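You operate a simulated robot arm through the tools that you are given. There is no shell and no other tool. Be economical: measure what you need, move in short steps, check, and stop when the job is done.

You run a simulated two-armed robot. Do the job below in one go: nothing can be reset, and whatever is moved stays where it is left.

## Task
Take the orange rag from the top of the prep table and lay it out flat on the end of the inspection table.

It is judged by the outcome, as a careful person would: the job done as asked, and still so three seconds after it is handed in. It fails if anything else is knocked over, pushed out of place, dropped, spilled or broken.

## Robot
Two 7-joint arms with two-finger parallel grippers on one trunk, on a base that drives. Base frame: it is fixed to the floor where the robot stands at the start and does not move with it; the origin is under the middle of the robot, x ahead of it, y to its left, z up; the surface under the hand at the start is at about z = 850. Units: mm, rad, N and s.
The left shoulder is at the start at [70, 133, 1126], the right one opposite. With the tool pointing down near the work surface each hand reaches from about 200 to 660 mm from the robot's upright axis, wherever it stands, measured 20 degrees to its own side. Places, roughly: end of the inspection table [600, -1400, 800]. Payload 1.57 kg a hand.
The tool frame of a hand sits at the grasp point between the pads (the TCP): z along the fingers, y along the line on which they close. The tips reach 30 mm beyond it. The gripper opens to 80 mm. The fingers are 17 mm wide and 12 mm thick; the gripper's body (40 by 82 mm) begins 80 mm behind the TCP.
Orientation is told as [roll, pitch, yaw] about the base's x, y, z axes, in that order, counted from this pose: with the fingers straight down and closing along the base's y, the tool's x points along the base's -x, its y along +y and its z along -z.

## Interface
- The arms move only by the tool jog_arm. It takes "left_moves", "right_moves" or both (then of equal length, played together; a hand with none holds still); each is a list of rows, each an object (a shift or turn left out is 0, a gripper value left out holds the last) with "slide": the shift along the base's x, y, z in mm, a list of three; "dr": the turn, a rotation vector about the base's x, y, z in rad, a list of three. In form: [{"slide": [dx, dy, dz], "dr": [wx, wy, wz]}, ...]. A call has 1 to 20 rows; each row shifts and turns the commanded pose from where the row before left it. "left_jaw" and "right_jaw" are, for a hand that has rows, the closure, from 0 (fully open) to 1 (shut), set as the call begins (left out, the last holds). A row lasts 0.2 s, in which the tool goes at most 50 mm and 0.15 rad; a call with a longer step from one row to the next is refused whole, and so is a gripper value outside its range. A pose out of reach is approached as far as the arm can. The call stops where the force on the tool passes 40 N (or 10 N more than at its start, if that is more) or the arm is blocked; 0.2 s more then pass. The fingers move at their own pace (about 153 mm/s each) and stop on an object; they squeeze with about 26 N. The grip force told is the motor's: it shows also when the fingers shut on nothing. Time passes only in rows, and 0.2 s behind the last, so rows that do not move let the fingers close. The reply holds the time, the measured pose of the TCP, the force on the tool along the base axes, the opening and the grip force, in the units named above and with some noise, with the torque about the TCP (base axes, N m) and any sound that the robot's microphone picked up.
- Cameras (640 x 400 px; columns grow to the right, rows downward): "scene" is now at [124.5, -27.9, 1334.2]; the picture's right is [-0.35, -0.94, 0.00], its down [-0.70, 0.26, -0.67] and it looks along [0.63, -0.23, -0.74] (base axes); focal length 294 px, centre (320, 200). "left" rides on the left gripper at [72, 7, -122] in its tool frame; the picture's right is [-0.09, 1.00, 0.00], its down [-0.84, -0.08, -0.54] and it looks along [-0.54, -0.05, 0.84] (tool axes); focal length 238 px, centre (320, 200). "right" rides on the right gripper at [72, -7, -122] in its tool frame; the picture's right is [0.09, 1.00, 0.00], its down [-0.84, 0.08, -0.54] and it looks along [-0.54, 0.05, 0.84] (tool axes); focal length 238 px, centre (320, 200). There is no depth. A picture from a camera that has moved, and an enlarged one, comes with that camera's place and axes in the base frame and with its lens.
- grab_frame(camera): a new picture of that camera. It takes no simulated time.
- raise_lower(by): slides the trunk up (or, below 0, down) by that many mm; the arms and the scene camera ride with it, the base frame stays. It gives what a move gives, with no picture.
- roll_base(legs): drives the robot by 1 to 6 legs, each [ahead, left, turn to the left] in mm, mm and rad, along the robot's own axes; the way and the turn of a leg run together, so that a leg with both is an arc; at most 1500 mm and 3.142 rad a leg. The arms and the cameras ride along, it lands a little off, and it stops where it bumps. It gives what a move gives.
- aim_head(pan, tilt): turns the head with the scene camera to pan (to the left, within 1.501 rad either way) and tilt (down, from -0.506 to 1.204), counted from straight ahead of the robot. It gives what a move gives.
- close_up(camera, box): a new picture of the part [left, top, right, bottom] of that camera's present view, enlarged. It takes no simulated time.
- finish_job(): hands the job in; it is judged then, once.

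Work in short steps. Places have to be worked out from the pictures, the camera data and where the tool is seen: move nearer, look again, correct. Check each grasp and each placing, and mend what went wrong. You have 120 turns and 92 pictures in all, those below and enlarged ones among them. Open the grippers and draw the arms clear of the work before you hand the job in, unless the task says otherwise; then end with one line.

The tools are called as a command line: name --argument value ..., lists and objects as JSON in quotes. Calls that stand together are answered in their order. jog_arm: Moves the arms, as the interface text tells. Its arguments: {"type":"object","properties":{"left_moves":{"type":"array","items":{"type":"object","properties":{"slide":{"type":"array","items":{"type":"number"}},"dr":{"type":"array","items":{"type":"number"}}}}},"left_jaw":{"type":"number"},"right_moves":{"type":"array","items":{"type":"object","properties":{"slide":{"type":"array","items":{"type":"number"}},"dr":{"type":"array","items":{"type":"number"}}}}},"right_jaw":{"type":"number"}},"required":[]} The other tools are called the same way: raise_lower (by) slides the trunk up or down; roll_base (legs) drives the base; aim_head (pan, tilt) turns the head that bears the scene camera; grab_frame (camera) takes a picture; close_up (camera, box) takes an enlarged picture of a part of a camera's view; finish_job () hands the job in.

At the start:

```text
time: 0.0
left_tcp_pos: [441.7, 86.2, 1060.4]
left_tcp_rot: [-0.001, 0.0, 0.002]
left_force: [-0.3, -0.7, 1.0]
left_moment: [0.02, 0.03, 0.0]
left_finger_gap: 79.9
left_grip_force: 0.0
right_tcp_pos: [422.5, -335.0, 1069.2]
right_tcp_rot: [0.0, -0.001, 0.001]
right_force: [1.1, 0.2, 0.6]
right_moment: [-0.03, 0.01, 0.01]
right_finger_gap: 79.8
right_grip_force: 0.0
trunk travel left (down, up): [-700.0, 240.0]
robot x, y, heading: [-0.8, -3.1, -0.0]
head pan, tilt: [-0.358, 0.84]
```

scene: 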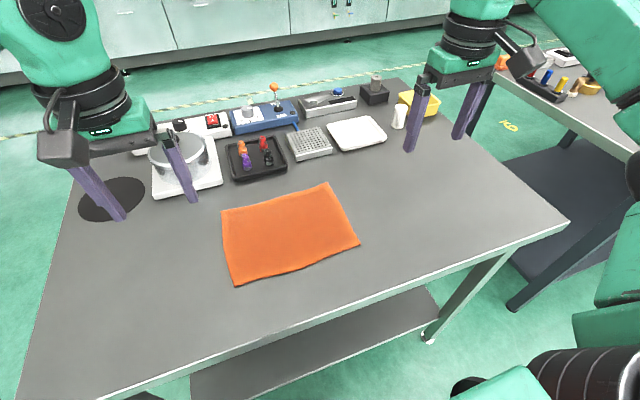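
right: 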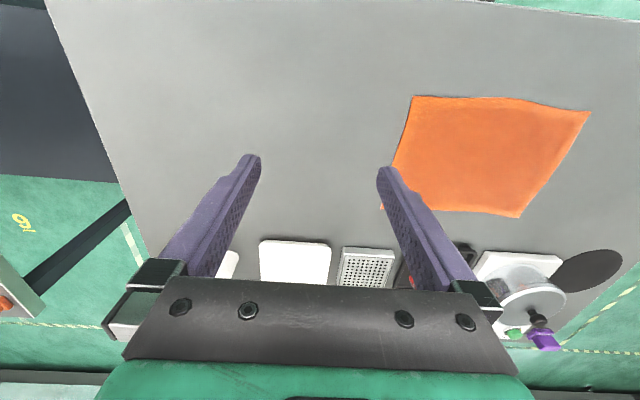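
left: 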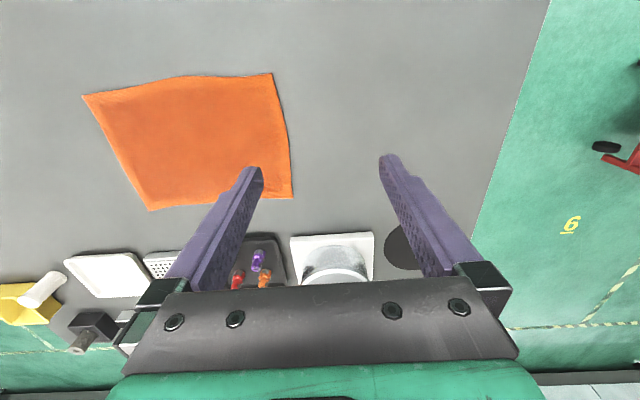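

The rag lies flat on the table at roughly x 398..580, y -211..31. Before I grasp it I'll look at the inspection table on the right.

aim_head --pan -1.2 --tilt 0.5

grab_frame --camera "scene"

```text
time: 1.2
left_tcp_pos: [441.0, 86.4, 1060.4]
left_tcp_rot: [-0.001, -0.002, 0.001]
left_force: [0.4, -0.5, 0.0]
left_moment: [0.01, 0.0, 0.02]
left_finger_gap: 79.8
left_grip_force: 0.0
right_tcp_pos: [422.9, -335.1, 1069.8]
right_tcp_rot: [0.0, -0.001, 0.0]
right_force: [-0.4, -0.7, -0.7]
right_moment: [0.02, 0.03, -0.02]
right_finger_gap: 80.2
right_grip_force: 0.1
trunk travel left (down, up): [-700.0, 240.0]
robot x, y, heading: [-0.5, -2.4, -0.005]
head pan, tilt: [-1.201, 0.499]
```

```text
88 pictures are left
camera scene: at [83.7, -85.1, 1363.2], right [-0.93, -0.36, 0.0], down [-0.17, 0.45, -0.88], along [0.32, -0.82, -0.48], focal length 294 px, centre (320, 200)
```

scene: 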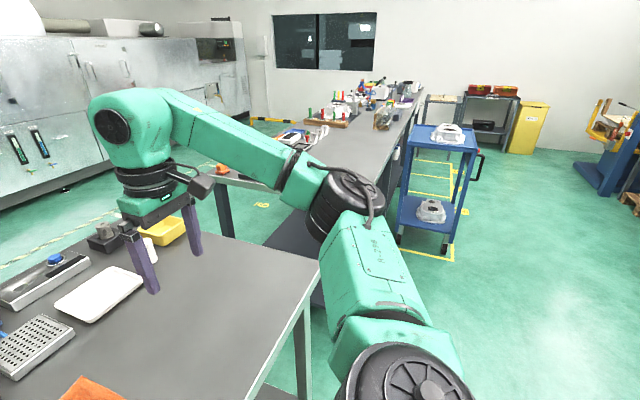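

The inspection table runs off to the right of the robot (toward -y), with a blue trolley beside it. Next I'll bring both hands above the rag's near corners with the jaws part closed, and turn the head back to the rag.

jog_arm --left_moves '[{"slide": [-6.2, -17.3, -31]}, {"slide": [-6.2, -17.3, -31]}, {"slide": [-6.2, -17.3, -31]}, {"slide": [-6.2, -17.3, -31]}, {"slide": [-6.2, -17.3, -31]}]' --right_moves '[{"slide": [-2.6, 31, -33]}, {"slide": [-2.6, 31, -33]}, {"slide": [-2.6, 31, -33]}, {"slide": [-2.6, 31, -33]}, {"slide": [-2.6, 31, -33]}]' --left_jaw 0.6 --right_jaw 0.6

aim_head --pan -0.2 --tilt 0.95

grab_frame --camera "scene"

grab_frame --camera "left"

grab_frame --camera "right"

```text
time: 2.4
left_tcp_pos: [410.8, 0.9, 902.9]
left_tcp_rot: [-0.001, 0.002, 0.001]
left_force: [-0.4, 0.1, 0.4]
left_moment: [0.03, 0.03, -0.01]
left_finger_gap: 32.0
left_grip_force: 0.2
right_tcp_pos: [411.1, -178.9, 906.9]
right_tcp_rot: [-0.003, 0.0, 0.001]
right_force: [0.1, 0.2, 0.3]
right_moment: [0.01, 0.02, 0.01]
right_finger_gap: 32.0
right_grip_force: 0.1
trunk travel left (down, up): [-700.0, 240.0]
robot x, y, heading: [-4.2, 1.4, -0.0]
head pan, tilt: [-1.201, 0.499]
```

```text
time: 3.6
left_tcp_pos: [410.8, 0.6, 903.8]
left_tcp_rot: [0.0, 0.0, 0.003]
left_force: [-0.3, 0.5, 0.2]
left_moment: [0.0, 0.03, 0.01]
left_finger_gap: 32.1
left_grip_force: 0.1
right_tcp_pos: [411.4, -179.9, 908.2]
right_tcp_rot: [0.0, 0.0, -0.001]
right_force: [0.1, -0.3, 0.2]
right_moment: [0.01, 0.04, -0.01]
right_finger_gap: 32.1
right_grip_force: 0.0
trunk travel left (down, up): [-700.0, 240.0]
robot x, y, heading: [2.5, -2.3, -0.002]
head pan, tilt: [-0.201, 0.949]
```

```text
87 pictures are left
camera scene: at [121.9, -14.9, 1325.8], right [-0.2, -0.98, 0.0], down [-0.8, 0.16, -0.58], along [0.57, -0.12, -0.81], focal length 294 px, centre (320, 200)
```

scene: 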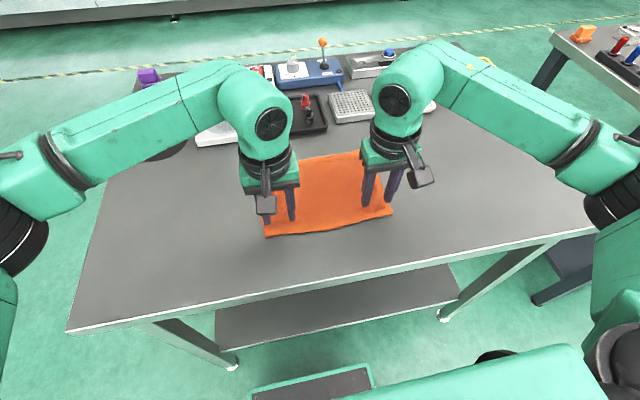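

```text
86 pictures are left
camera left: at [339.2, 7.0, 1025.3], right [0.09, 1.0, 0.0], down [0.84, -0.08, 0.54], along [0.54, -0.05, -0.84], focal length 238 px, centre (320, 200)
```

left: 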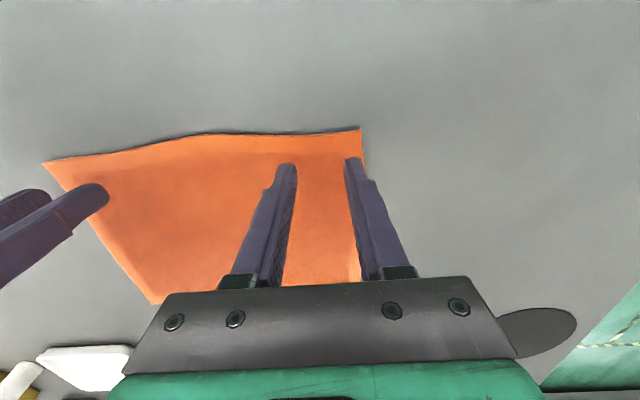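

```text
85 pictures are left
camera right: at [338.8, -187.3, 1031.8], right [-0.09, 1.0, 0.0], down [0.84, 0.08, 0.54], along [0.54, 0.05, -0.84], focal length 238 px, centre (320, 200)
```

right: 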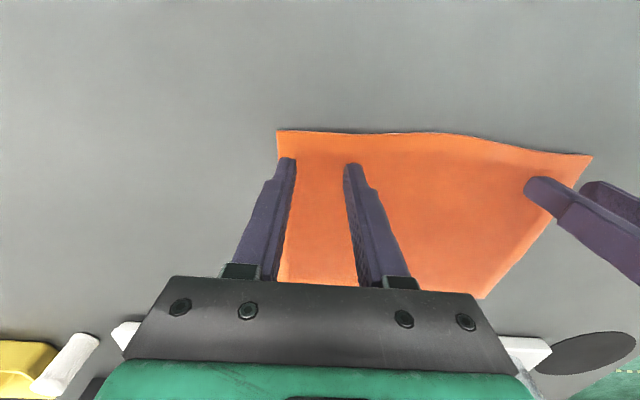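

From the hand cameras the near edge is at x≈392–395, with corners at y≈31 and y≈-214. I'll shift slightly toward that edge and lower until the tips just reach the table.

jog_arm --left_moves '[{"slide": [-3, 0, -8]}, {"slide": [-2, 0, -8]}, {"slide": [0, 0, -4]}, {"slide": [0, 0, -2]}]' --right_moves '[{"slide": [-3, 0, -10]}, {"slide": [-2, 0, -10]}, {"slide": [0, 0, -4]}, {"slide": [0, 0, -2]}]'

grab_frame --camera "left"

```text
time: 4.6
left_tcp_pos: [404.3, -0.4, 884.1]
left_tcp_rot: [-0.001, -0.004, 0.0]
left_force: [1.4, 1.7, 4.2]
left_moment: [0.03, 0.0, 0.01]
left_finger_gap: 31.6
left_grip_force: 0.0
right_tcp_pos: [405.4, -180.5, 883.2]
right_tcp_rot: [-0.003, -0.007, -0.001]
right_force: [3.3, -5.1, 20.5]
right_moment: [-0.17, -0.11, 0.02]
right_finger_gap: 31.7
right_grip_force: 0.0
trunk travel left (down, up): [-700.0, 240.0]
robot x, y, heading: [-1.5, 0.2, 0.004]
head pan, tilt: [-0.201, 0.949]
```

```text
84 pictures are left
camera left: at [332.7, 6.7, 1005.0], right [0.09, 1.0, 0.0], down [0.84, -0.08, 0.54], along [0.54, -0.05, -0.84], focal length 238 px, centre (320, 200)
```

left: 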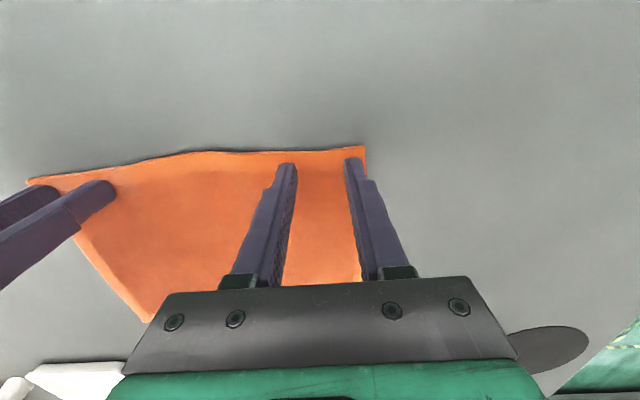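

Both hands are in contact, the right at about 20 N and the left at 4 N. I'll even that out a little and close to pinch a fold.

jog_arm --left_moves '[{"slide": [0, 0, -1]}, {}, {}, {}]' --right_moves '[{"slide": [0, 0, 0.7]}, {}, {}, {}]' --left_jaw 1 --right_jaw 1

grab_frame --camera "left"

grab_frame --camera "right"

```text
time: 5.6
left_tcp_pos: [401.9, 0.7, 883.0]
left_tcp_rot: [-0.002, -0.003, 0.0]
left_force: [0.7, -15.5, 6.8]
left_moment: [-0.46, -0.01, 0.06]
left_finger_gap: 4.3
left_grip_force: 25.0
right_tcp_pos: [403.2, -178.5, 883.3]
right_tcp_rot: [0.0, -0.005, 0.002]
right_force: [2.7, 15.9, 24.1]
right_moment: [0.53, -0.06, 0.02]
right_finger_gap: 5.3
right_grip_force: 25.2
trunk travel left (down, up): [-700.0, 240.0]
robot x, y, heading: [4.2, 0.6, 0.004]
head pan, tilt: [-0.201, 0.949]
```

```text
83 pictures are left
camera left: at [331.1, 8.2, 1004.9], right [0.09, 1.0, 0.0], down [0.84, -0.08, 0.54], along [0.54, -0.05, -0.84], focal length 238 px, centre (320, 200)
```

left: 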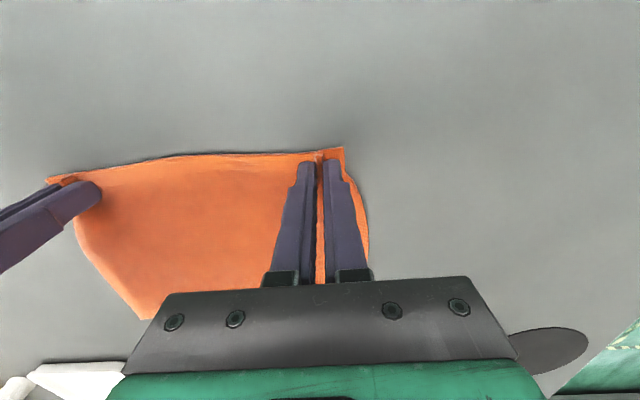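

```text
82 pictures are left
camera right: at [330.6, -184.6, 1006.3], right [-0.09, 1.0, 0.0], down [0.83, 0.08, 0.55], along [0.54, 0.05, -0.84], focal length 238 px, centre (320, 200)
```

right: 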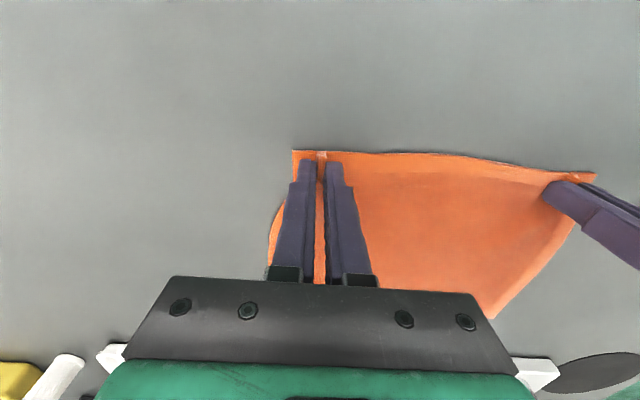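

Both folds are pinched, and the cloth is taut between the hands. I'll ease the hands inward slightly, lift, and check.

jog_arm --left_moves '[{"slide": [0, -2, 3]}, {"slide": [0, -1, 10]}, {"slide": [0, 0, 25]}, {"slide": [0, 0, 30]}, {"slide": [0, 0, 30]}, {"slide": [0, 0, 30]}, {"slide": [0, 0, 30]}, {"slide": [0, 0, 30]}, {"slide": [0, 0, 30]}]' --right_moves '[{"slide": [0, 2, 3]}, {"slide": [0, 1, 10]}, {"slide": [0, 0, 25]}, {"slide": [0, 0, 30]}, {"slide": [0, 0, 30]}, {"slide": [0, 0, 30]}, {"slide": [0, 0, 30]}, {"slide": [0, 0, 30]}, {"slide": [0, 0, 30]}]'

grab_frame --camera "scene"

grab_frame --camera "left"

```text
time: 7.6
left_tcp_pos: [404.2, -2.2, 1102.3]
left_tcp_rot: [0.0, 0.0, 0.0]
left_force: [-0.7, -8.3, -1.1]
left_moment: [-0.22, 0.03, 0.04]
left_finger_gap: 4.0
left_grip_force: 24.5
right_tcp_pos: [403.4, -176.3, 1096.2]
right_tcp_rot: [-0.001, 0.002, 0.0]
right_force: [0.4, 7.3, 0.7]
right_moment: [0.24, 0.01, -0.01]
right_finger_gap: 4.5
right_grip_force: 25.3
trunk travel left (down, up): [-700.0, 240.0]
robot x, y, heading: [-0.0, -1.8, -0.001]
head pan, tilt: [-0.201, 0.949]
```

```text
81 pictures are left
camera scene: at [120.9, -14.4, 1325.8], right [-0.2, -0.98, 0.0], down [-0.8, 0.16, -0.58], along [0.57, -0.12, -0.81], focal length 294 px, centre (320, 200)
```

scene: 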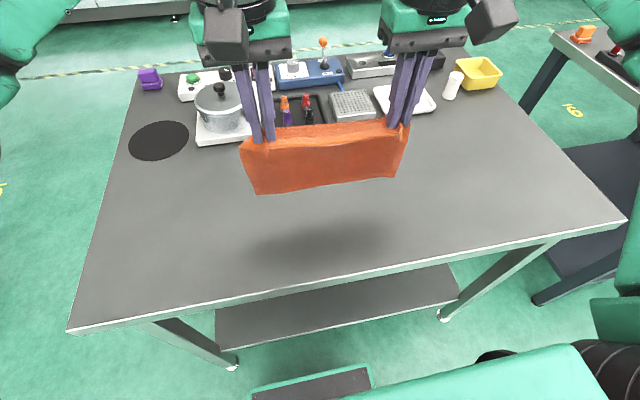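

```text
80 pictures are left
camera left: at [333.4, 4.6, 1223.7], right [0.09, 1.0, 0.0], down [0.84, -0.08, 0.54], along [0.54, -0.05, -0.84], focal length 238 px, centre (320, 200)
```

left: 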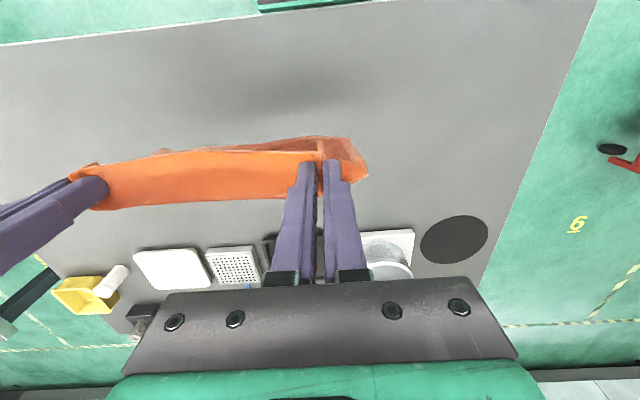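

The rag is held securely by both hands and hangs above the table. From the earlier picture I estimate the inspection table's near edge at x≈270 and its end at y≈-1100. I'll back off, slide right, and look.

roll_base --legs '[[-300, 0, 0], [0, -900, 0]]'

aim_head --pan -0.5 --tilt 0.5

grab_frame --camera "scene"

```text
time: 14.1
left_tcp_pos: [99.0, -922.8, 1101.1]
left_tcp_rot: [0.0, -0.001, -0.006]
left_force: [0.0, -8.3, 0.2]
left_moment: [-0.23, -0.03, 0.06]
left_finger_gap: 3.8
left_grip_force: 25.0
right_tcp_pos: [99.0, -1098.0, 1094.1]
right_tcp_rot: [0.0, 0.001, -0.007]
right_force: [0.3, 7.5, 0.2]
right_moment: [0.27, -0.03, 0.0]
right_finger_gap: 4.5
right_grip_force: 25.0
trunk travel left (down, up): [-700.0, 240.0]
robot x, y, heading: [-308.6, -920.5, -0.007]
head pan, tilt: [-0.201, 0.949]
```

```text
time: 15.0
left_tcp_pos: [99.8, -922.4, 1102.8]
left_tcp_rot: [0.0, 0.0, -0.005]
left_force: [-0.4, -7.2, -0.7]
left_moment: [-0.19, -0.02, 0.03]
left_finger_gap: 3.9
left_grip_force: 25.1
right_tcp_pos: [98.6, -1097.4, 1094.8]
right_tcp_rot: [0.0, 0.0, -0.007]
right_force: [0.2, 6.5, -0.2]
right_moment: [0.26, 0.02, 0.02]
right_finger_gap: 4.7
right_grip_force: 25.3
trunk travel left (down, up): [-700.0, 240.0]
robot x, y, heading: [-308.6, -918.0, -0.007]
head pan, tilt: [-0.499, 0.499]
```

```text
79 pictures are left
camera scene: at [-175.1, -962.5, 1363.2], right [-0.48, -0.88, 0.0], down [-0.42, 0.23, -0.88], along [0.77, -0.42, -0.48], focal length 294 px, centre (320, 200)
```

scene: 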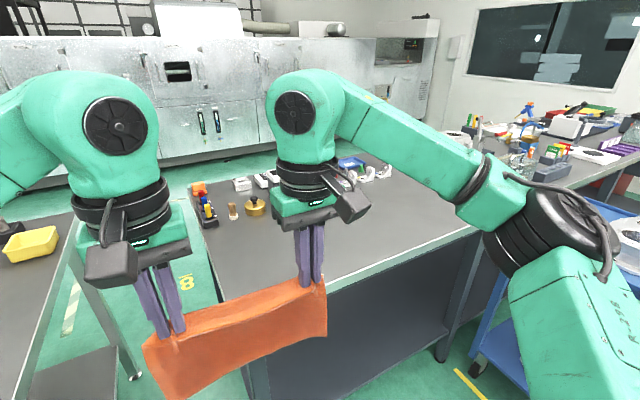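

The inspection table's near edge is at x≈300 and its end at y≈-990. Its objects all sit beyond x≈750, so x 350–720 is clear around y=-1400. I'll slide right another 370 mm and then advance part way.

roll_base --legs '[[0, -370, 0], [200, 0, 0.007]]'

aim_head --pan -0.2 --tilt 0.8

grab_frame --camera "scene"

grab_frame --camera "left"

```text
time: 18.5
left_tcp_pos: [292.6, -1279.7, 1101.8]
left_tcp_rot: [0.0, -0.003, 0.012]
left_force: [-0.4, -6.8, -0.3]
left_moment: [-0.27, 0.0, 0.01]
left_finger_gap: 4.0
left_grip_force: 24.5
right_tcp_pos: [294.9, -1455.2, 1097.0]
right_tcp_rot: [0.0, -0.001, 0.013]
right_force: [0.5, 7.5, -0.3]
right_moment: [0.24, 0.03, 0.01]
right_finger_gap: 4.5
right_grip_force: 24.7
trunk travel left (down, up): [-700.0, 240.0]
robot x, y, heading: [-109.1, -1284.2, 0.016]
head pan, tilt: [-0.499, 0.499]
```

```text
time: 19.3
left_tcp_pos: [295.1, -1280.3, 1100.7]
left_tcp_rot: [-0.001, 0.0, 0.013]
left_force: [0.1, -6.1, -0.3]
left_moment: [-0.19, 0.0, 0.04]
left_finger_gap: 4.1
left_grip_force: 24.7
right_tcp_pos: [296.3, -1455.1, 1095.1]
right_tcp_rot: [-0.001, 0.0, 0.016]
right_force: [0.4, 6.9, 0.8]
right_moment: [0.23, 0.01, 0.01]
right_finger_gap: 4.4
right_grip_force: 25.2
trunk travel left (down, up): [-700.0, 240.0]
robot x, y, heading: [-109.2, -1283.4, 0.015]
head pan, tilt: [-0.201, 0.799]
```

```text
78 pictures are left
camera scene: at [19.8, -1297.9, 1337.3], right [-0.19, -0.98, 0.0], down [-0.7, 0.13, -0.7], along [0.68, -0.13, -0.72], focal length 294 px, centre (320, 200)
```

scene: 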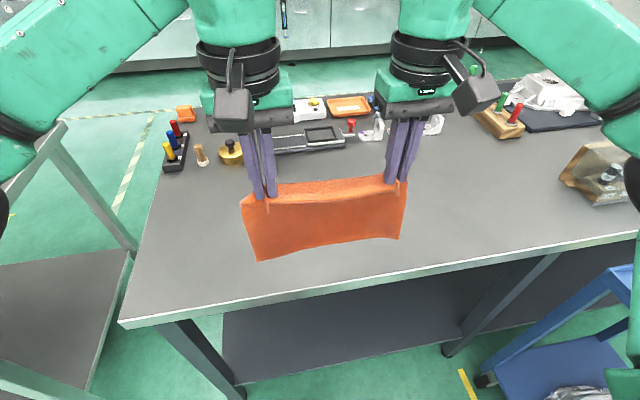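

```text
77 pictures are left
camera left: at [224.1, -1274.7, 1223.0], right [0.08, 1.0, 0.0], down [0.84, -0.07, 0.54], along [0.54, -0.04, -0.84], focal length 238 px, centre (320, 200)
```

left: 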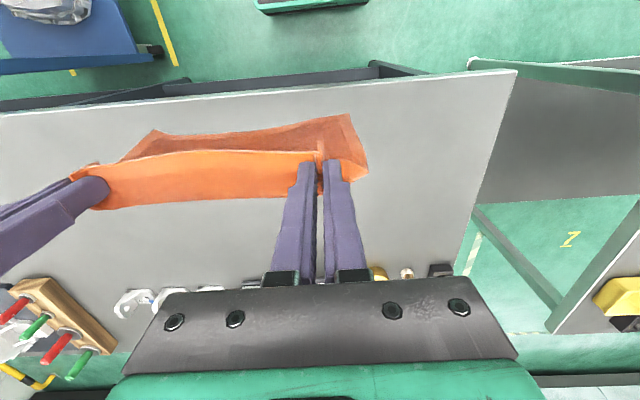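

The area ahead is clear back to objects starting at x≈725. I'll drive ahead 115 mm and square up, then swing the hands out.

roll_base --legs '[[115, 0, -0.015]]'

jog_arm --left_moves '[{"slide": [25, 0, 0]}, {"slide": [35, 0, 0]}, {"slide": [35, 0, 0]}, {"slide": [35, 0, -5]}, {"slide": [35, 0, -10]}, {"slide": [20, 0, -10]}, {"slide": [10, 0, -10]}, {}]' --right_moves '[{"slide": [25, 0, 0]}, {"slide": [35, 0, 0]}, {"slide": [35, 0, 0]}, {"slide": [35, 0, -2]}, {"slide": [35, 0, -8]}, {"slide": [20, 0, -10]}, {"slide": [10, 0, -10]}, {}]'

grab_frame --camera "scene"

```text
time: 20.5
left_tcp_pos: [406.4, -1286.3, 1102.7]
left_tcp_rot: [0.0, -0.001, -0.004]
left_force: [0.1, -7.5, -0.7]
left_moment: [-0.22, -0.01, 0.05]
left_finger_gap: 3.8
left_grip_force: 24.8
right_tcp_pos: [403.4, -1462.4, 1095.8]
right_tcp_rot: [-0.001, 0.0, -0.004]
right_force: [0.2, 7.0, -0.3]
right_moment: [0.22, -0.02, 0.0]
right_finger_gap: 4.9
right_grip_force: 25.4
trunk travel left (down, up): [-700.0, 240.0]
robot x, y, heading: [1.2, -1281.9, -0.005]
head pan, tilt: [-0.201, 0.799]
```

```text
time: 22.3
left_tcp_pos: [556.5, -1274.2, 1060.0]
left_tcp_rot: [-0.007, 0.0, -0.009]
left_force: [2.9, -23.9, -0.6]
left_moment: [-0.77, -0.1, 0.09]
left_finger_gap: 4.3
left_grip_force: 25.2
left hand out of reach, approached as far as the arm can: row 5, 6, 7
right_tcp_pos: [577.7, -1458.2, 1057.4]
right_tcp_rot: [0.003, -0.003, 0.001]
right_force: [-4.1, 25.0, -0.3]
right_moment: [0.78, 0.12, 0.02]
right_finger_gap: 4.6
right_grip_force: 25.0
right hand out of reach, approached as far as the arm can: row 6, 7
trunk travel left (down, up): [-700.0, 240.0]
robot x, y, heading: [-0.8, -1283.2, -0.009]
head pan, tilt: [-0.201, 0.799]
```

```text
76 pictures are left
camera scene: at [130.6, -1298.7, 1337.3], right [-0.2, -0.98, 0.0], down [-0.7, 0.15, -0.7], along [0.68, -0.14, -0.72], focal length 294 px, centre (320, 200)
```

scene: 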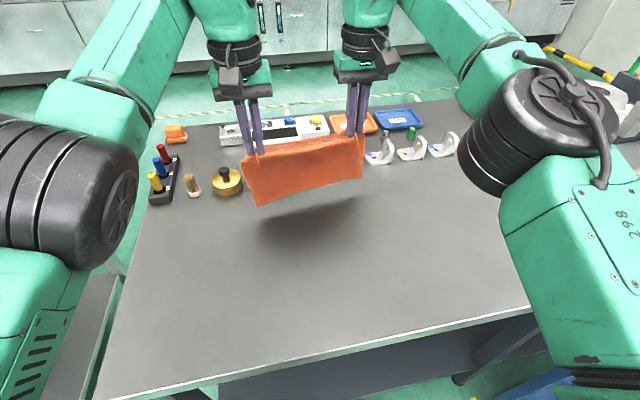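

At this height the arms run out of reach and are stretching the cloth. I'll pull back to ease it, then raise the trunk so the hands work lower relative to the shoulders.

jog_arm --left_moves '[{"slide": [-3, -8, 0]}, {"slide": [-3, 0, 0]}, {}]' --right_moves '[{"slide": [-14, 0, 0]}, {"slide": [-14, 0, 0]}, {}]'

raise_lower --by 150

```text
time: 23.1
left_tcp_pos: [550.7, -1281.3, 1056.6]
left_tcp_rot: [-0.003, 0.0, -0.004]
left_force: [0.7, -13.5, -0.6]
left_moment: [-0.41, 0.0, 0.01]
left_finger_gap: 4.3
left_grip_force: 24.9
right_tcp_pos: [551.0, -1461.6, 1056.2]
right_tcp_rot: [0.001, -0.001, -0.006]
right_force: [0.3, 13.3, -0.3]
right_moment: [0.43, 0.02, -0.05]
right_finger_gap: 4.5
right_grip_force: 25.2
trunk travel left (down, up): [-700.0, 240.0]
robot x, y, heading: [0.9, -1282.0, -0.004]
head pan, tilt: [-0.201, 0.799]
```

```text
time: 24.9
left_tcp_pos: [551.5, -1282.1, 1208.2]
left_tcp_rot: [0.0, 0.0, -0.005]
left_force: [1.2, -11.9, -0.2]
left_moment: [-0.39, 0.0, 0.06]
left_finger_gap: 3.9
left_grip_force: 24.7
right_tcp_pos: [549.9, -1461.0, 1207.8]
right_tcp_rot: [-0.002, 0.001, -0.004]
right_force: [0.6, 10.5, -0.9]
right_moment: [0.34, -0.01, 0.01]
right_finger_gap: 4.3
right_grip_force: 24.9
trunk travel left (down, up): [-850.0, 90.0]
robot x, y, heading: [1.7, -1283.2, -0.007]
head pan, tilt: [-0.201, 0.799]
```

Now I'll lower the hands to z≈1045 and then extend to x≈612.

jog_arm --left_moves '[{"slide": [0, -1, -30]}, {"slide": [0, -1, -40]}, {"slide": [0, 0, -40]}, {"slide": [5, 0, -30]}, {"slide": [15, 0, -20]}, {"slide": [20, 0, 0]}, {"slide": [15, 0, 0]}, {"slide": [7, 0, 0]}, {}]' --right_moves '[{"slide": [0, 1, -30]}, {"slide": [0, 0, -40]}, {"slide": [0, 0, -40]}, {"slide": [5, 0, -30]}, {"slide": [15, 0, -20]}, {"slide": [20, 0, 0]}, {"slide": [15, 0, 0]}, {"slide": [7, 0, 0]}, {}]'

grab_frame --camera "scene"

grab_frame --camera "left"

```text
time: 26.9
left_tcp_pos: [574.1, -1280.8, 1046.2]
left_tcp_rot: [-0.002, -0.001, -0.005]
left_force: [2.7, -14.6, -0.4]
left_moment: [-0.5, -0.08, 0.07]
left_finger_gap: 3.9
left_grip_force: 24.6
left hand out of reach, approached as far as the arm can: row 6, 7, 8
right_tcp_pos: [596.7, -1458.6, 1045.9]
right_tcp_rot: [0.001, -0.003, -0.004]
right_force: [-3.1, 15.2, -0.4]
right_moment: [0.47, 0.07, 0.04]
right_finger_gap: 4.7
right_grip_force: 24.9
right hand out of reach, approached as far as the arm can: row 7, 8
trunk travel left (down, up): [-850.0, 90.0]
robot x, y, heading: [3.8, -1279.7, -0.003]
head pan, tilt: [-0.201, 0.799]
```

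```text
75 pictures are left
camera scene: at [130.8, -1299.4, 1487.3], right [-0.2, -0.98, 0.0], down [-0.7, 0.15, -0.7], along [0.68, -0.14, -0.72], focal length 294 px, centre (320, 200)
```

scene: 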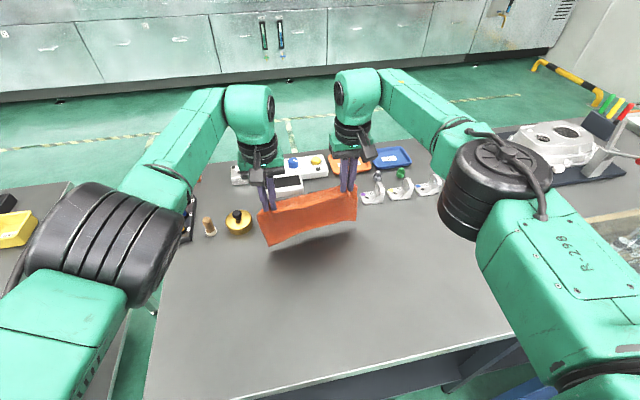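

```text
74 pictures are left
camera left: at [503.2, -1273.6, 1167.7], right [0.1, 1.0, 0.0], down [0.84, -0.08, 0.54], along [0.54, -0.06, -0.84], focal length 238 px, centre (320, 200)
```

left: 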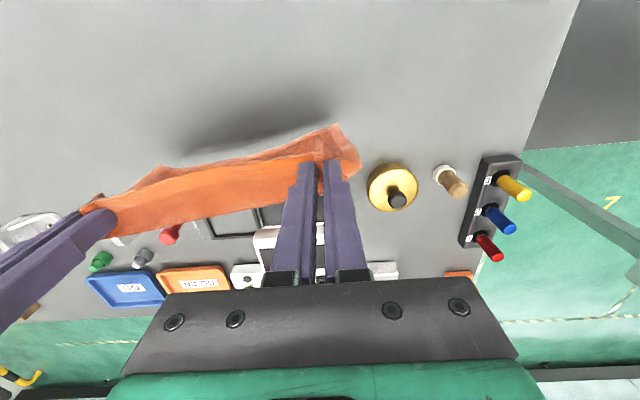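

The left hand tops out near x=574. Pitching the fingers forward, with the wrist toward the robot, should gain reach and also suits laying the cloth. I'll level the hands and tilt both.

jog_arm --left_moves '[{"slide": [-4, 0, 0]}, {"slide": [0, 0, 0], "dr": [0, -0.12, 0]}, {"slide": [0, 0, 0], "dr": [0, -0.12, 0]}, {"slide": [0, 0, 0], "dr": [0, -0.12, 0]}, {"slide": [0, 0, 0], "dr": [0, -0.12, 0]}, {}]' --right_moves '[{"slide": [-26, 0, 0]}, {"slide": [0, 0, 0], "dr": [0, -0.12, 0]}, {"slide": [0, 0, 0], "dr": [0, -0.12, 0]}, {"slide": [0, 0, 0], "dr": [0, -0.12, 0]}, {"slide": [0, 0, 0], "dr": [0, -0.12, 0]}, {}]'

```text
time: 28.3
left_tcp_pos: [569.7, -1280.6, 1045.8]
left_tcp_rot: [0.001, -0.483, -0.005]
left_force: [0.3, -11.1, 0.8]
left_moment: [-0.34, 0.04, -0.11]
left_finger_gap: 3.9
left_grip_force: 24.8
right_tcp_pos: [571.7, -1458.9, 1045.9]
right_tcp_rot: [0.004, -0.482, -0.005]
right_force: [-0.6, 12.2, -0.4]
right_moment: [0.37, 0.05, 0.16]
right_finger_gap: 4.7
right_grip_force: 25.3
trunk travel left (down, up): [-850.0, 90.0]
robot x, y, heading: [-0.9, -1283.9, -0.005]
head pan, tilt: [-0.201, 0.799]
```

The tilt worked. I'll extend to x≈608 and lower until the cloth's bottom edge nearly touches the table.

jog_arm --left_moves '[{"slide": [14, -1, -5]}, {"slide": [14, 0, -5]}, {"slide": [10, 0, -5]}, {"slide": [0, 0, -5]}, {}]' --right_moves '[{"slide": [14, 1, -5]}, {"slide": [14, 0, -5]}, {"slide": [8, 0, -5]}, {"slide": [0, 0, -5]}, {}]'

close_up --camera "scene" --box '[170, 120, 450, 295]'

grab_frame --camera "right"

```text
time: 29.5
left_tcp_pos: [606.2, -1279.6, 1027.3]
left_tcp_rot: [0.0, -0.481, -0.006]
left_force: [-0.1, -12.0, -0.2]
left_moment: [-0.35, 0.0, -0.12]
left_finger_gap: 3.9
left_grip_force: 24.7
right_tcp_pos: [607.2, -1457.9, 1027.5]
right_tcp_rot: [0.004, -0.482, -0.003]
right_force: [-0.7, 12.2, -0.5]
right_moment: [0.35, 0.01, 0.18]
right_finger_gap: 4.2
right_grip_force: 25.0
trunk travel left (down, up): [-850.0, 90.0]
robot x, y, heading: [-1.1, -1284.6, -0.008]
head pan, tilt: [-0.201, 0.799]
```

```text
2.29 times, centred on (310, 208) of scene
camera zoom: at [130.9, -1299.6, 1487.3], right [-0.2, -0.98, 0.0], down [-0.7, 0.15, -0.7], along [0.68, -0.14, -0.72], focal length 671 px, centre (343, 183)
```

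zoom: 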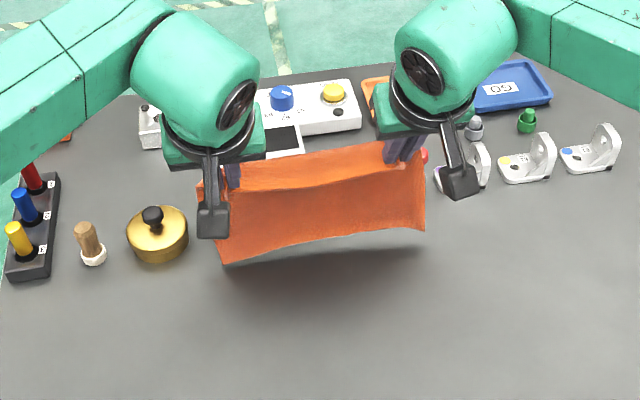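

```text
72 pictures are left
camera right: at [486.9, -1465.2, 1104.3], right [-0.08, 1.0, -0.04], down [0.49, 0.07, 0.87], along [0.87, 0.05, -0.5], focal length 238 px, centre (320, 200)
```

right: 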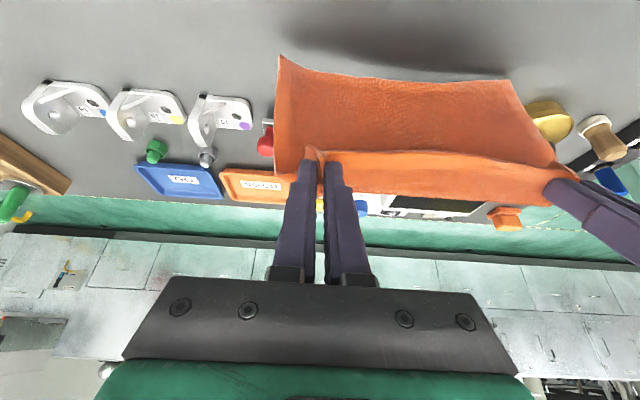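

The cloth's bottom edge should be about 10–20 mm above the table. I'll lower a little and look for contact.

jog_arm --left_moves '[{"slide": [0, -1, -8]}, {"slide": [-3, 0, -8]}, {"slide": [-6, 0, -6]}, {}]' --right_moves '[{"slide": [0, 1, -8]}, {"slide": [-3, 0, -8]}, {"slide": [-6, 0, -6]}, {}]'

close_up --camera "scene" --box '[170, 120, 450, 295]'

grab_frame --camera "right"

```text
time: 30.5
left_tcp_pos: [597.7, -1281.1, 1004.1]
left_tcp_rot: [0.002, -0.48, -0.007]
left_force: [0.0, -8.8, 0.7]
left_moment: [-0.24, -0.02, -0.08]
left_finger_gap: 4.2
left_grip_force: 24.8
right_tcp_pos: [598.3, -1457.6, 1005.2]
right_tcp_rot: [0.001, -0.48, -0.003]
right_force: [0.1, 8.4, 0.8]
right_moment: [0.23, 0.0, 0.08]
right_finger_gap: 4.2
right_grip_force: 25.0
trunk travel left (down, up): [-850.0, 90.0]
robot x, y, heading: [4.4, -1281.1, -0.01]
head pan, tilt: [-0.201, 0.799]
```

```text
2.29 times, centred on (310, 208) of scene
camera zoom: at [130.8, -1299.7, 1487.3], right [-0.2, -0.98, 0.0], down [-0.7, 0.15, -0.7], along [0.68, -0.14, -0.72], focal length 671 px, centre (343, 183)
```

zoom: 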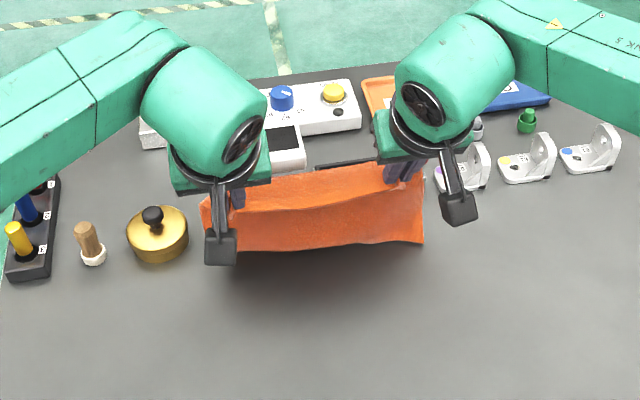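

```text
70 pictures are left
camera right: at [478.5, -1464.5, 1082.6], right [-0.08, 1.0, -0.04], down [0.49, 0.07, 0.87], along [0.87, 0.05, -0.5], focal length 238 px, centre (320, 200)
```

right: 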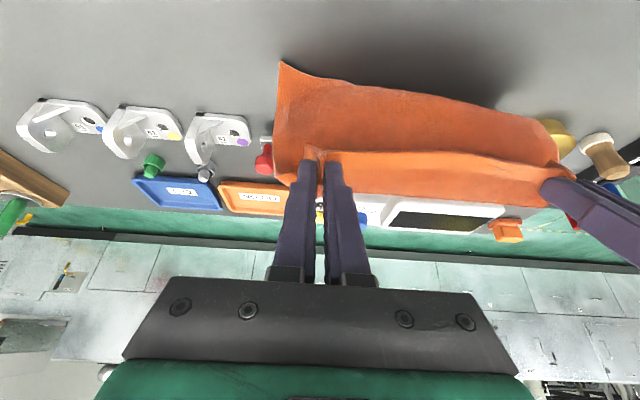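

Both cameras agree the far edge is now touching the table at x≈650–665. I'll sweep the hands back toward the robot as they go down, to lay the cloth out, starting with the first half.

jog_arm --left_moves '[{"slide": [-17, 0, -9]}, {"slide": [-17, 0, -9]}, {"slide": [-10, 0, -7]}, {"slide": [-10, 0, -8]}, {"slide": [-8, 0, -7]}, {"slide": [-8, 0, -8]}, {"slide": [-7, 0, -7]}, {"slide": [-7, 0, -8]}, {"slide": [-6, 0, -8]}, {"slide": [-5, 0, -7]}, {}]' --right_moves '[{"slide": [-17, 0, -9]}, {"slide": [-17, 0, -9]}, {"slide": [-10, 0, -7]}, {"slide": [-10, 0, -8]}, {"slide": [-8, 0, -7]}, {"slide": [-8, 0, -8]}, {"slide": [-7, 0, -7]}, {"slide": [-7, 0, -8]}, {"slide": [-6, 0, -8]}, {"slide": [-5, 0, -7]}, {}]'

close_up --camera "scene" --box '[170, 120, 450, 295]'

grab_frame --camera "right"

```text
time: 32.9
left_tcp_pos: [505.5, -1282.8, 927.5]
left_tcp_rot: [0.001, -0.481, -0.006]
left_force: [0.5, -5.7, 0.1]
left_moment: [-0.18, 0.01, -0.07]
left_finger_gap: 3.7
left_grip_force: 24.4
right_tcp_pos: [501.7, -1456.4, 927.1]
right_tcp_rot: [0.001, -0.479, -0.006]
right_force: [0.5, 5.8, -0.5]
right_moment: [0.2, 0.02, 0.06]
right_finger_gap: 4.4
right_grip_force: 25.0
trunk travel left (down, up): [-850.0, 90.0]
robot x, y, heading: [1.6, -1285.2, -0.0]
head pan, tilt: [-0.201, 0.799]
```

```text
2.29 times, centred on (310, 208) of scene
camera zoom: at [130.6, -1299.6, 1487.3], right [-0.2, -0.98, 0.0], down [-0.7, 0.15, -0.7], along [0.68, -0.14, -0.72], focal length 671 px, centre (343, 183)
```

zoom: 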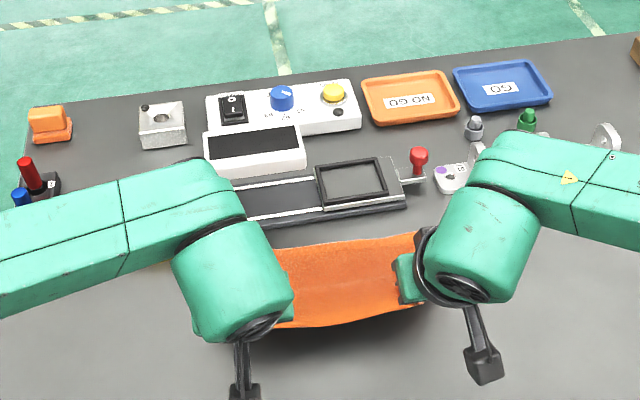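

```text
68 pictures are left
camera right: at [381.5, -1463.4, 1003.2], right [-0.08, 1.0, -0.04], down [0.49, 0.07, 0.87], along [0.87, 0.05, -0.5], focal length 238 px, centre (320, 200)
```

right: 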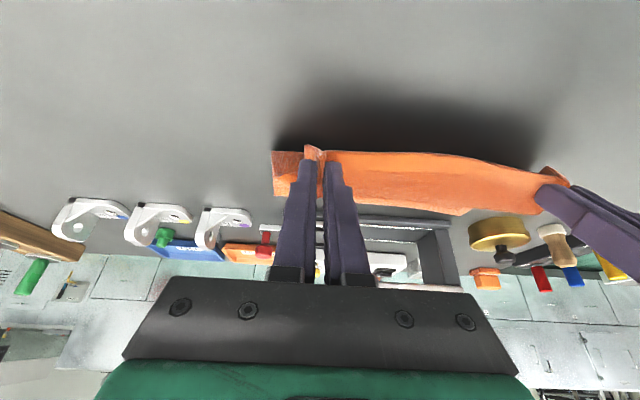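

The cloth is unrolling properly: the far edge is flat at x≈670 and the rest slopes up to the hands. I'll finish the arc down to near the table.

jog_arm --left_moves '[{"slide": [-6, 0, -8]}, {"slide": [-5, 0, -8]}, {"slide": [-4, 0, -8]}, {"slide": [-4, 0, -8]}, {"slide": [-3, 0, -8]}, {"slide": [-3, 0, -8]}, {"slide": [-2, 0, -8]}, {"slide": [-2, 0, -8]}, {"slide": [-1, 0, -8]}, {"slide": [-1, 0, -8]}, {"slide": [0, 0, -6]}, {}]' --right_moves '[{"slide": [-4, 0, -8]}, {"slide": [-4, 0, -8]}, {"slide": [-4, 0, -8]}, {"slide": [-4, 0, -8]}, {"slide": [-3, 0, -8]}, {"slide": [-3, 0, -8]}, {"slide": [-2, 0, -8]}, {"slide": [-2, 0, -8]}, {"slide": [-1, 0, -8]}, {"slide": [-1, 0, -8]}, {"slide": [0, 0, -6]}, {}]'

grab_frame --camera "right"

grab_frame --camera "scene"

```text
time: 34.5
left_tcp_pos: [481.9, -1285.2, 882.7]
left_tcp_rot: [-0.008, -0.507, 0.001]
left_force: [-3.2, 1.0, 17.3]
left_moment: [-0.03, -0.01, 0.03]
left_finger_gap: 3.4
left_grip_force: 24.8
right_tcp_pos: [481.3, -1453.9, 882.5]
right_tcp_rot: [0.008, -0.505, -0.006]
right_force: [-2.9, 0.1, 17.5]
right_moment: [0.1, 0.01, 0.05]
right_finger_gap: 4.3
right_grip_force: 24.8
trunk travel left (down, up): [-850.0, 90.0]
robot x, y, heading: [1.0, -1281.3, -0.003]
head pan, tilt: [-0.201, 0.799]
stopped in row 8 (left hand): the force on the tool passed its limit at 47 N (the readings are from after the stop); the commanded pose is now the measured one
```

```text
67 pictures are left
camera right: at [359.2, -1462.2, 956.7], right [-0.08, 1.0, -0.04], down [0.47, 0.07, 0.88], along [0.88, 0.05, -0.47], focal length 238 px, centre (320, 200)
```

right: 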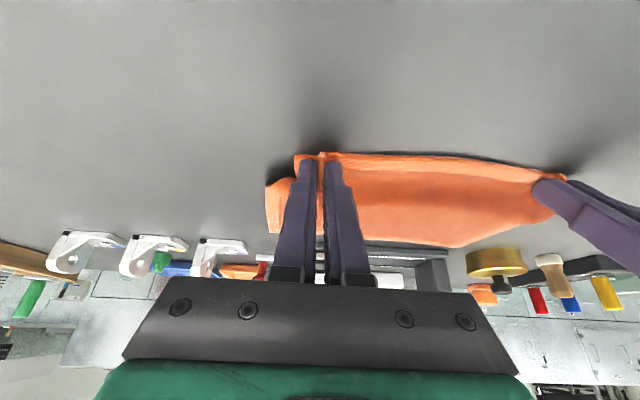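

```text
66 pictures are left
camera scene: at [122.9, -1298.4, 1488.3], right [-0.2, -0.98, 0.0], down [-0.7, 0.15, -0.7], along [0.69, -0.14, -0.71], focal length 294 px, centre (320, 200)
```

scene: 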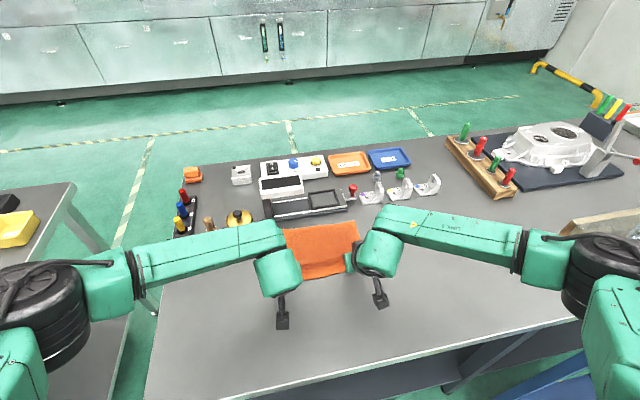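

Contact came early, so this table top is at z≈850 and the cloth still has about 40 mm of slack. I'll lift the tips a few mm and draw the hands back to pull it flat.

jog_arm --left_moves '[{"slide": [0, 0, 3]}, {"slide": [-6, 0, 1]}, {"slide": [-6, 0, 0]}, {"slide": [-6, 0, 0]}, {"slide": [-6, 0, 0]}, {"slide": [-6, 0, 0]}, {}]' --right_moves '[{"slide": [0, 0, 3]}, {"slide": [-6, 0, 1]}, {"slide": [-6, 0, 0]}, {"slide": [-6, 0, 0]}, {"slide": [-6, 0, 0]}, {"slide": [-6, 0, 0]}, {}]'

grab_frame --camera "right"

close_up --camera "scene" --box '[200, 160, 440, 310]'

```text
time: 36.1
left_tcp_pos: [450.6, -1283.2, 881.9]
left_tcp_rot: [-0.007, -0.498, 0.0]
left_force: [1.5, -4.5, 7.4]
left_moment: [-0.16, -0.05, -0.04]
left_finger_gap: 3.8
left_grip_force: 25.0
right_tcp_pos: [453.6, -1456.3, 883.0]
right_tcp_rot: [0.005, -0.496, -0.007]
right_force: [0.3, 4.8, 5.8]
right_moment: [0.17, -0.05, 0.03]
right_finger_gap: 4.3
right_grip_force: 24.6
trunk travel left (down, up): [-850.0, 90.0]
robot x, y, heading: [-0.2, -1283.9, -0.007]
head pan, tilt: [-0.201, 0.799]
```

```text
65 pictures are left
camera right: at [332.1, -1463.5, 958.5], right [-0.08, 1.0, -0.04], down [0.48, 0.07, 0.88], along [0.87, 0.05, -0.48], focal length 238 px, centre (320, 200)
```

right: 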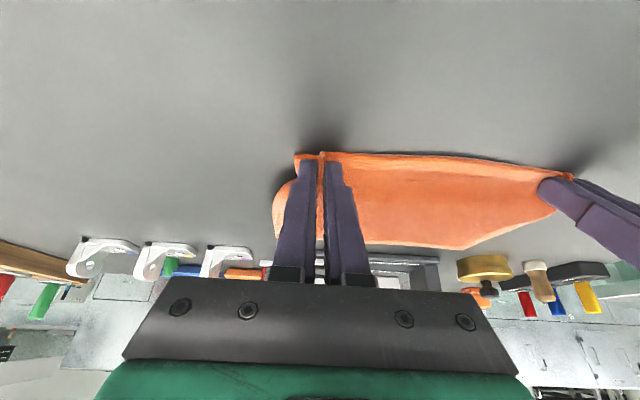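

```text
2.67 times, centred on (320, 235) of scene
camera zoom: at [129.0, -1299.3, 1487.5], right [-0.2, -0.98, 0.0], down [-0.7, 0.15, -0.7], along [0.68, -0.14, -0.72], focal length 783 px, centre (320, 107)
```

zoom: 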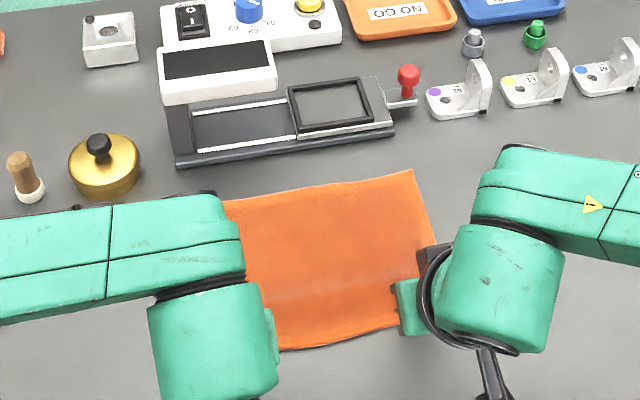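

The cloth lies nearly flat, with its far edge at x≈620 and near edge at x≈446. I'll pull 8 mm more, set the tips onto the table, then open partway so the fingertips spread the pinched folds.

jog_arm --left_moves '[{"slide": [-4, 0, 0]}, {"slide": [-4, 0, 0]}, {"slide": [0, 0, -1]}, {}]' --right_moves '[{"slide": [-5, 0, 0]}, {"slide": [-6, 0, 0]}, {"slide": [0, 0, -1]}, {}]'

jog_arm --left_moves '[{}, {}, {}]' --right_moves '[{}, {}, {}]' --left_jaw 0.6 --right_jaw 0.6

grab_frame --camera "right"

grab_frame --camera "left"

```text
time: 37.1
left_tcp_pos: [445.2, -1283.0, 882.0]
left_tcp_rot: [-0.005, -0.503, -0.001]
left_force: [5.4, -4.6, 20.6]
left_moment: [-0.16, -0.3, -0.03]
left_finger_gap: 3.6
left_grip_force: 24.7
right_tcp_pos: [442.6, -1455.5, 882.6]
right_tcp_rot: [0.008, -0.499, -0.007]
right_force: [0.6, 4.0, 9.7]
right_moment: [0.17, -0.07, 0.03]
right_finger_gap: 4.3
right_grip_force: 24.9
trunk travel left (down, up): [-850.0, 90.0]
robot x, y, heading: [1.4, -1285.3, -0.003]
head pan, tilt: [-0.201, 0.799]
```

```text
time: 37.9
left_tcp_pos: [442.2, -1282.6, 881.8]
left_tcp_rot: [-0.007, -0.499, 0.002]
left_force: [0.9, 6.2, 19.1]
left_moment: [-0.15, -0.13, 0.07]
left_finger_gap: 27.3
left_grip_force: 0.1
right_tcp_pos: [442.0, -1455.4, 883.6]
right_tcp_rot: [0.004, -0.496, -0.005]
right_force: [-0.3, -2.3, 7.0]
right_moment: [-0.01, 0.01, 0.02]
right_finger_gap: 30.4
right_grip_force: 0.1
trunk travel left (down, up): [-850.0, 90.0]
robot x, y, heading: [2.5, -1283.0, -0.006]
head pan, tilt: [-0.201, 0.799]
```

```text
63 pictures are left
camera right: at [320.5, -1462.5, 957.6], right [-0.08, 1.0, -0.04], down [0.48, 0.07, 0.88], along [0.88, 0.05, -0.48], focal length 238 px, centre (320, 200)
```

right: 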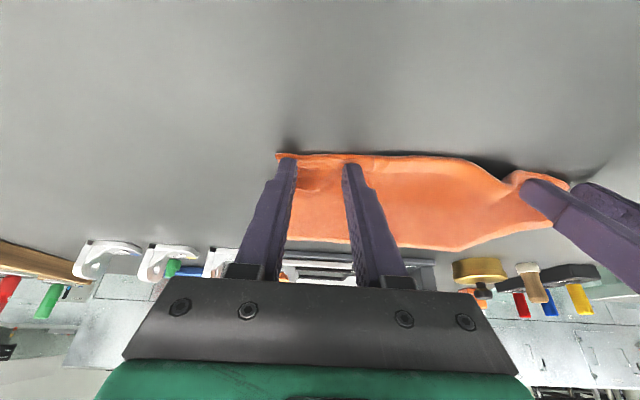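

```text
62 pictures are left
camera left: at [323.0, -1275.3, 954.4], right [0.08, 1.0, 0.04], down [0.47, -0.07, 0.88], along [0.88, -0.05, -0.48], focal length 238 px, centre (320, 200)
```

left: 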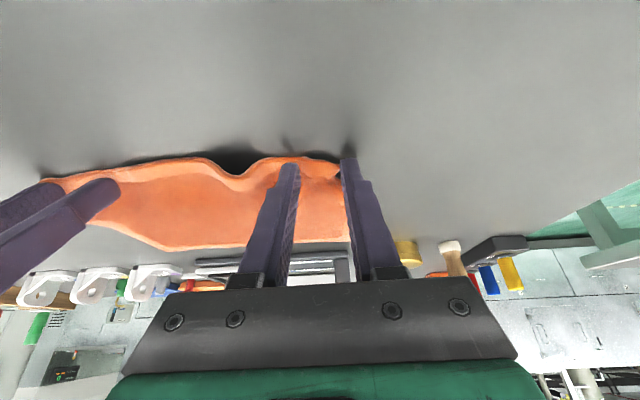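

The folds have opened, but the left inner fingertip pushed up a small ripple. I'll withdraw both hands along the finger direction and see how the cloth settles.

jog_arm --left_moves '[{"slide": [-2, 0, 4]}, {"slide": [-5, 0, 10]}, {"slide": [-15, 0, 25]}, {"slide": [-25, 20, 35]}, {"slide": [-20, 30, 30]}, {"slide": [0, 40, 10]}, {}]' --right_moves '[{"slide": [-2, 0, 4]}, {"slide": [-5, 0, 10]}, {"slide": [-15, 0, 25]}, {"slide": [-25, -20, 35]}, {"slide": [-20, -30, 30]}, {"slide": [0, -40, 10]}, {}]'

grab_frame --camera "left"

close_up --camera "scene" --box '[200, 160, 440, 310]'

```text
time: 39.5
left_tcp_pos: [380.6, -1191.7, 997.1]
left_tcp_rot: [-0.006, -0.497, 0.0]
left_force: [0.0, -0.3, 0.3]
left_moment: [0.02, 0.03, -0.03]
left_finger_gap: 32.1
left_grip_force: 0.0
right_tcp_pos: [376.4, -1544.3, 997.4]
right_tcp_rot: [0.006, -0.493, -0.004]
right_force: [0.3, -0.8, -1.0]
right_moment: [-0.01, 0.04, -0.02]
right_finger_gap: 32.1
right_grip_force: 0.1
trunk travel left (down, up): [-850.0, 90.0]
robot x, y, heading: [1.2, -1282.2, -0.006]
head pan, tilt: [-0.201, 0.799]
```

```text
61 pictures are left
camera left: at [260.8, -1185.3, 1070.1], right [0.08, 1.0, 0.04], down [0.48, -0.08, 0.88], along [0.87, -0.05, -0.48], focal length 238 px, centre (320, 200)
```

left: 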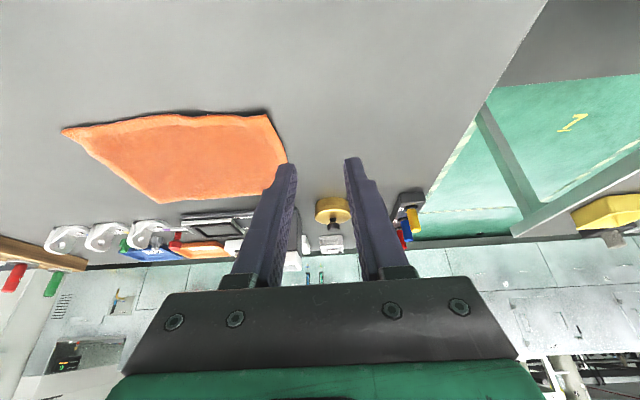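

```text
2.67 times, centred on (320, 235) of scene
camera zoom: at [132.0, -1300.2, 1487.2], right [-0.2, -0.98, 0.0], down [-0.7, 0.15, -0.7], along [0.68, -0.14, -0.72], focal length 783 px, centre (320, 107)
```

zoom: 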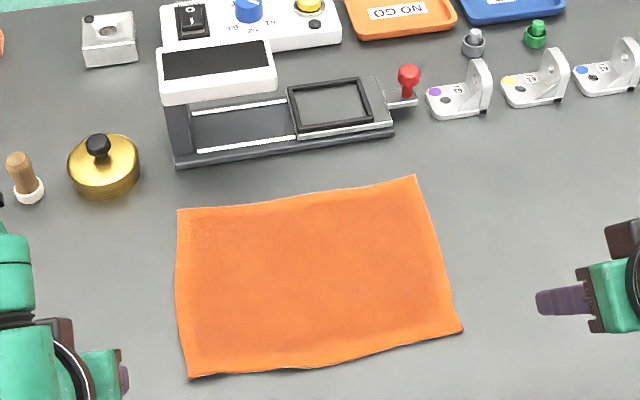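

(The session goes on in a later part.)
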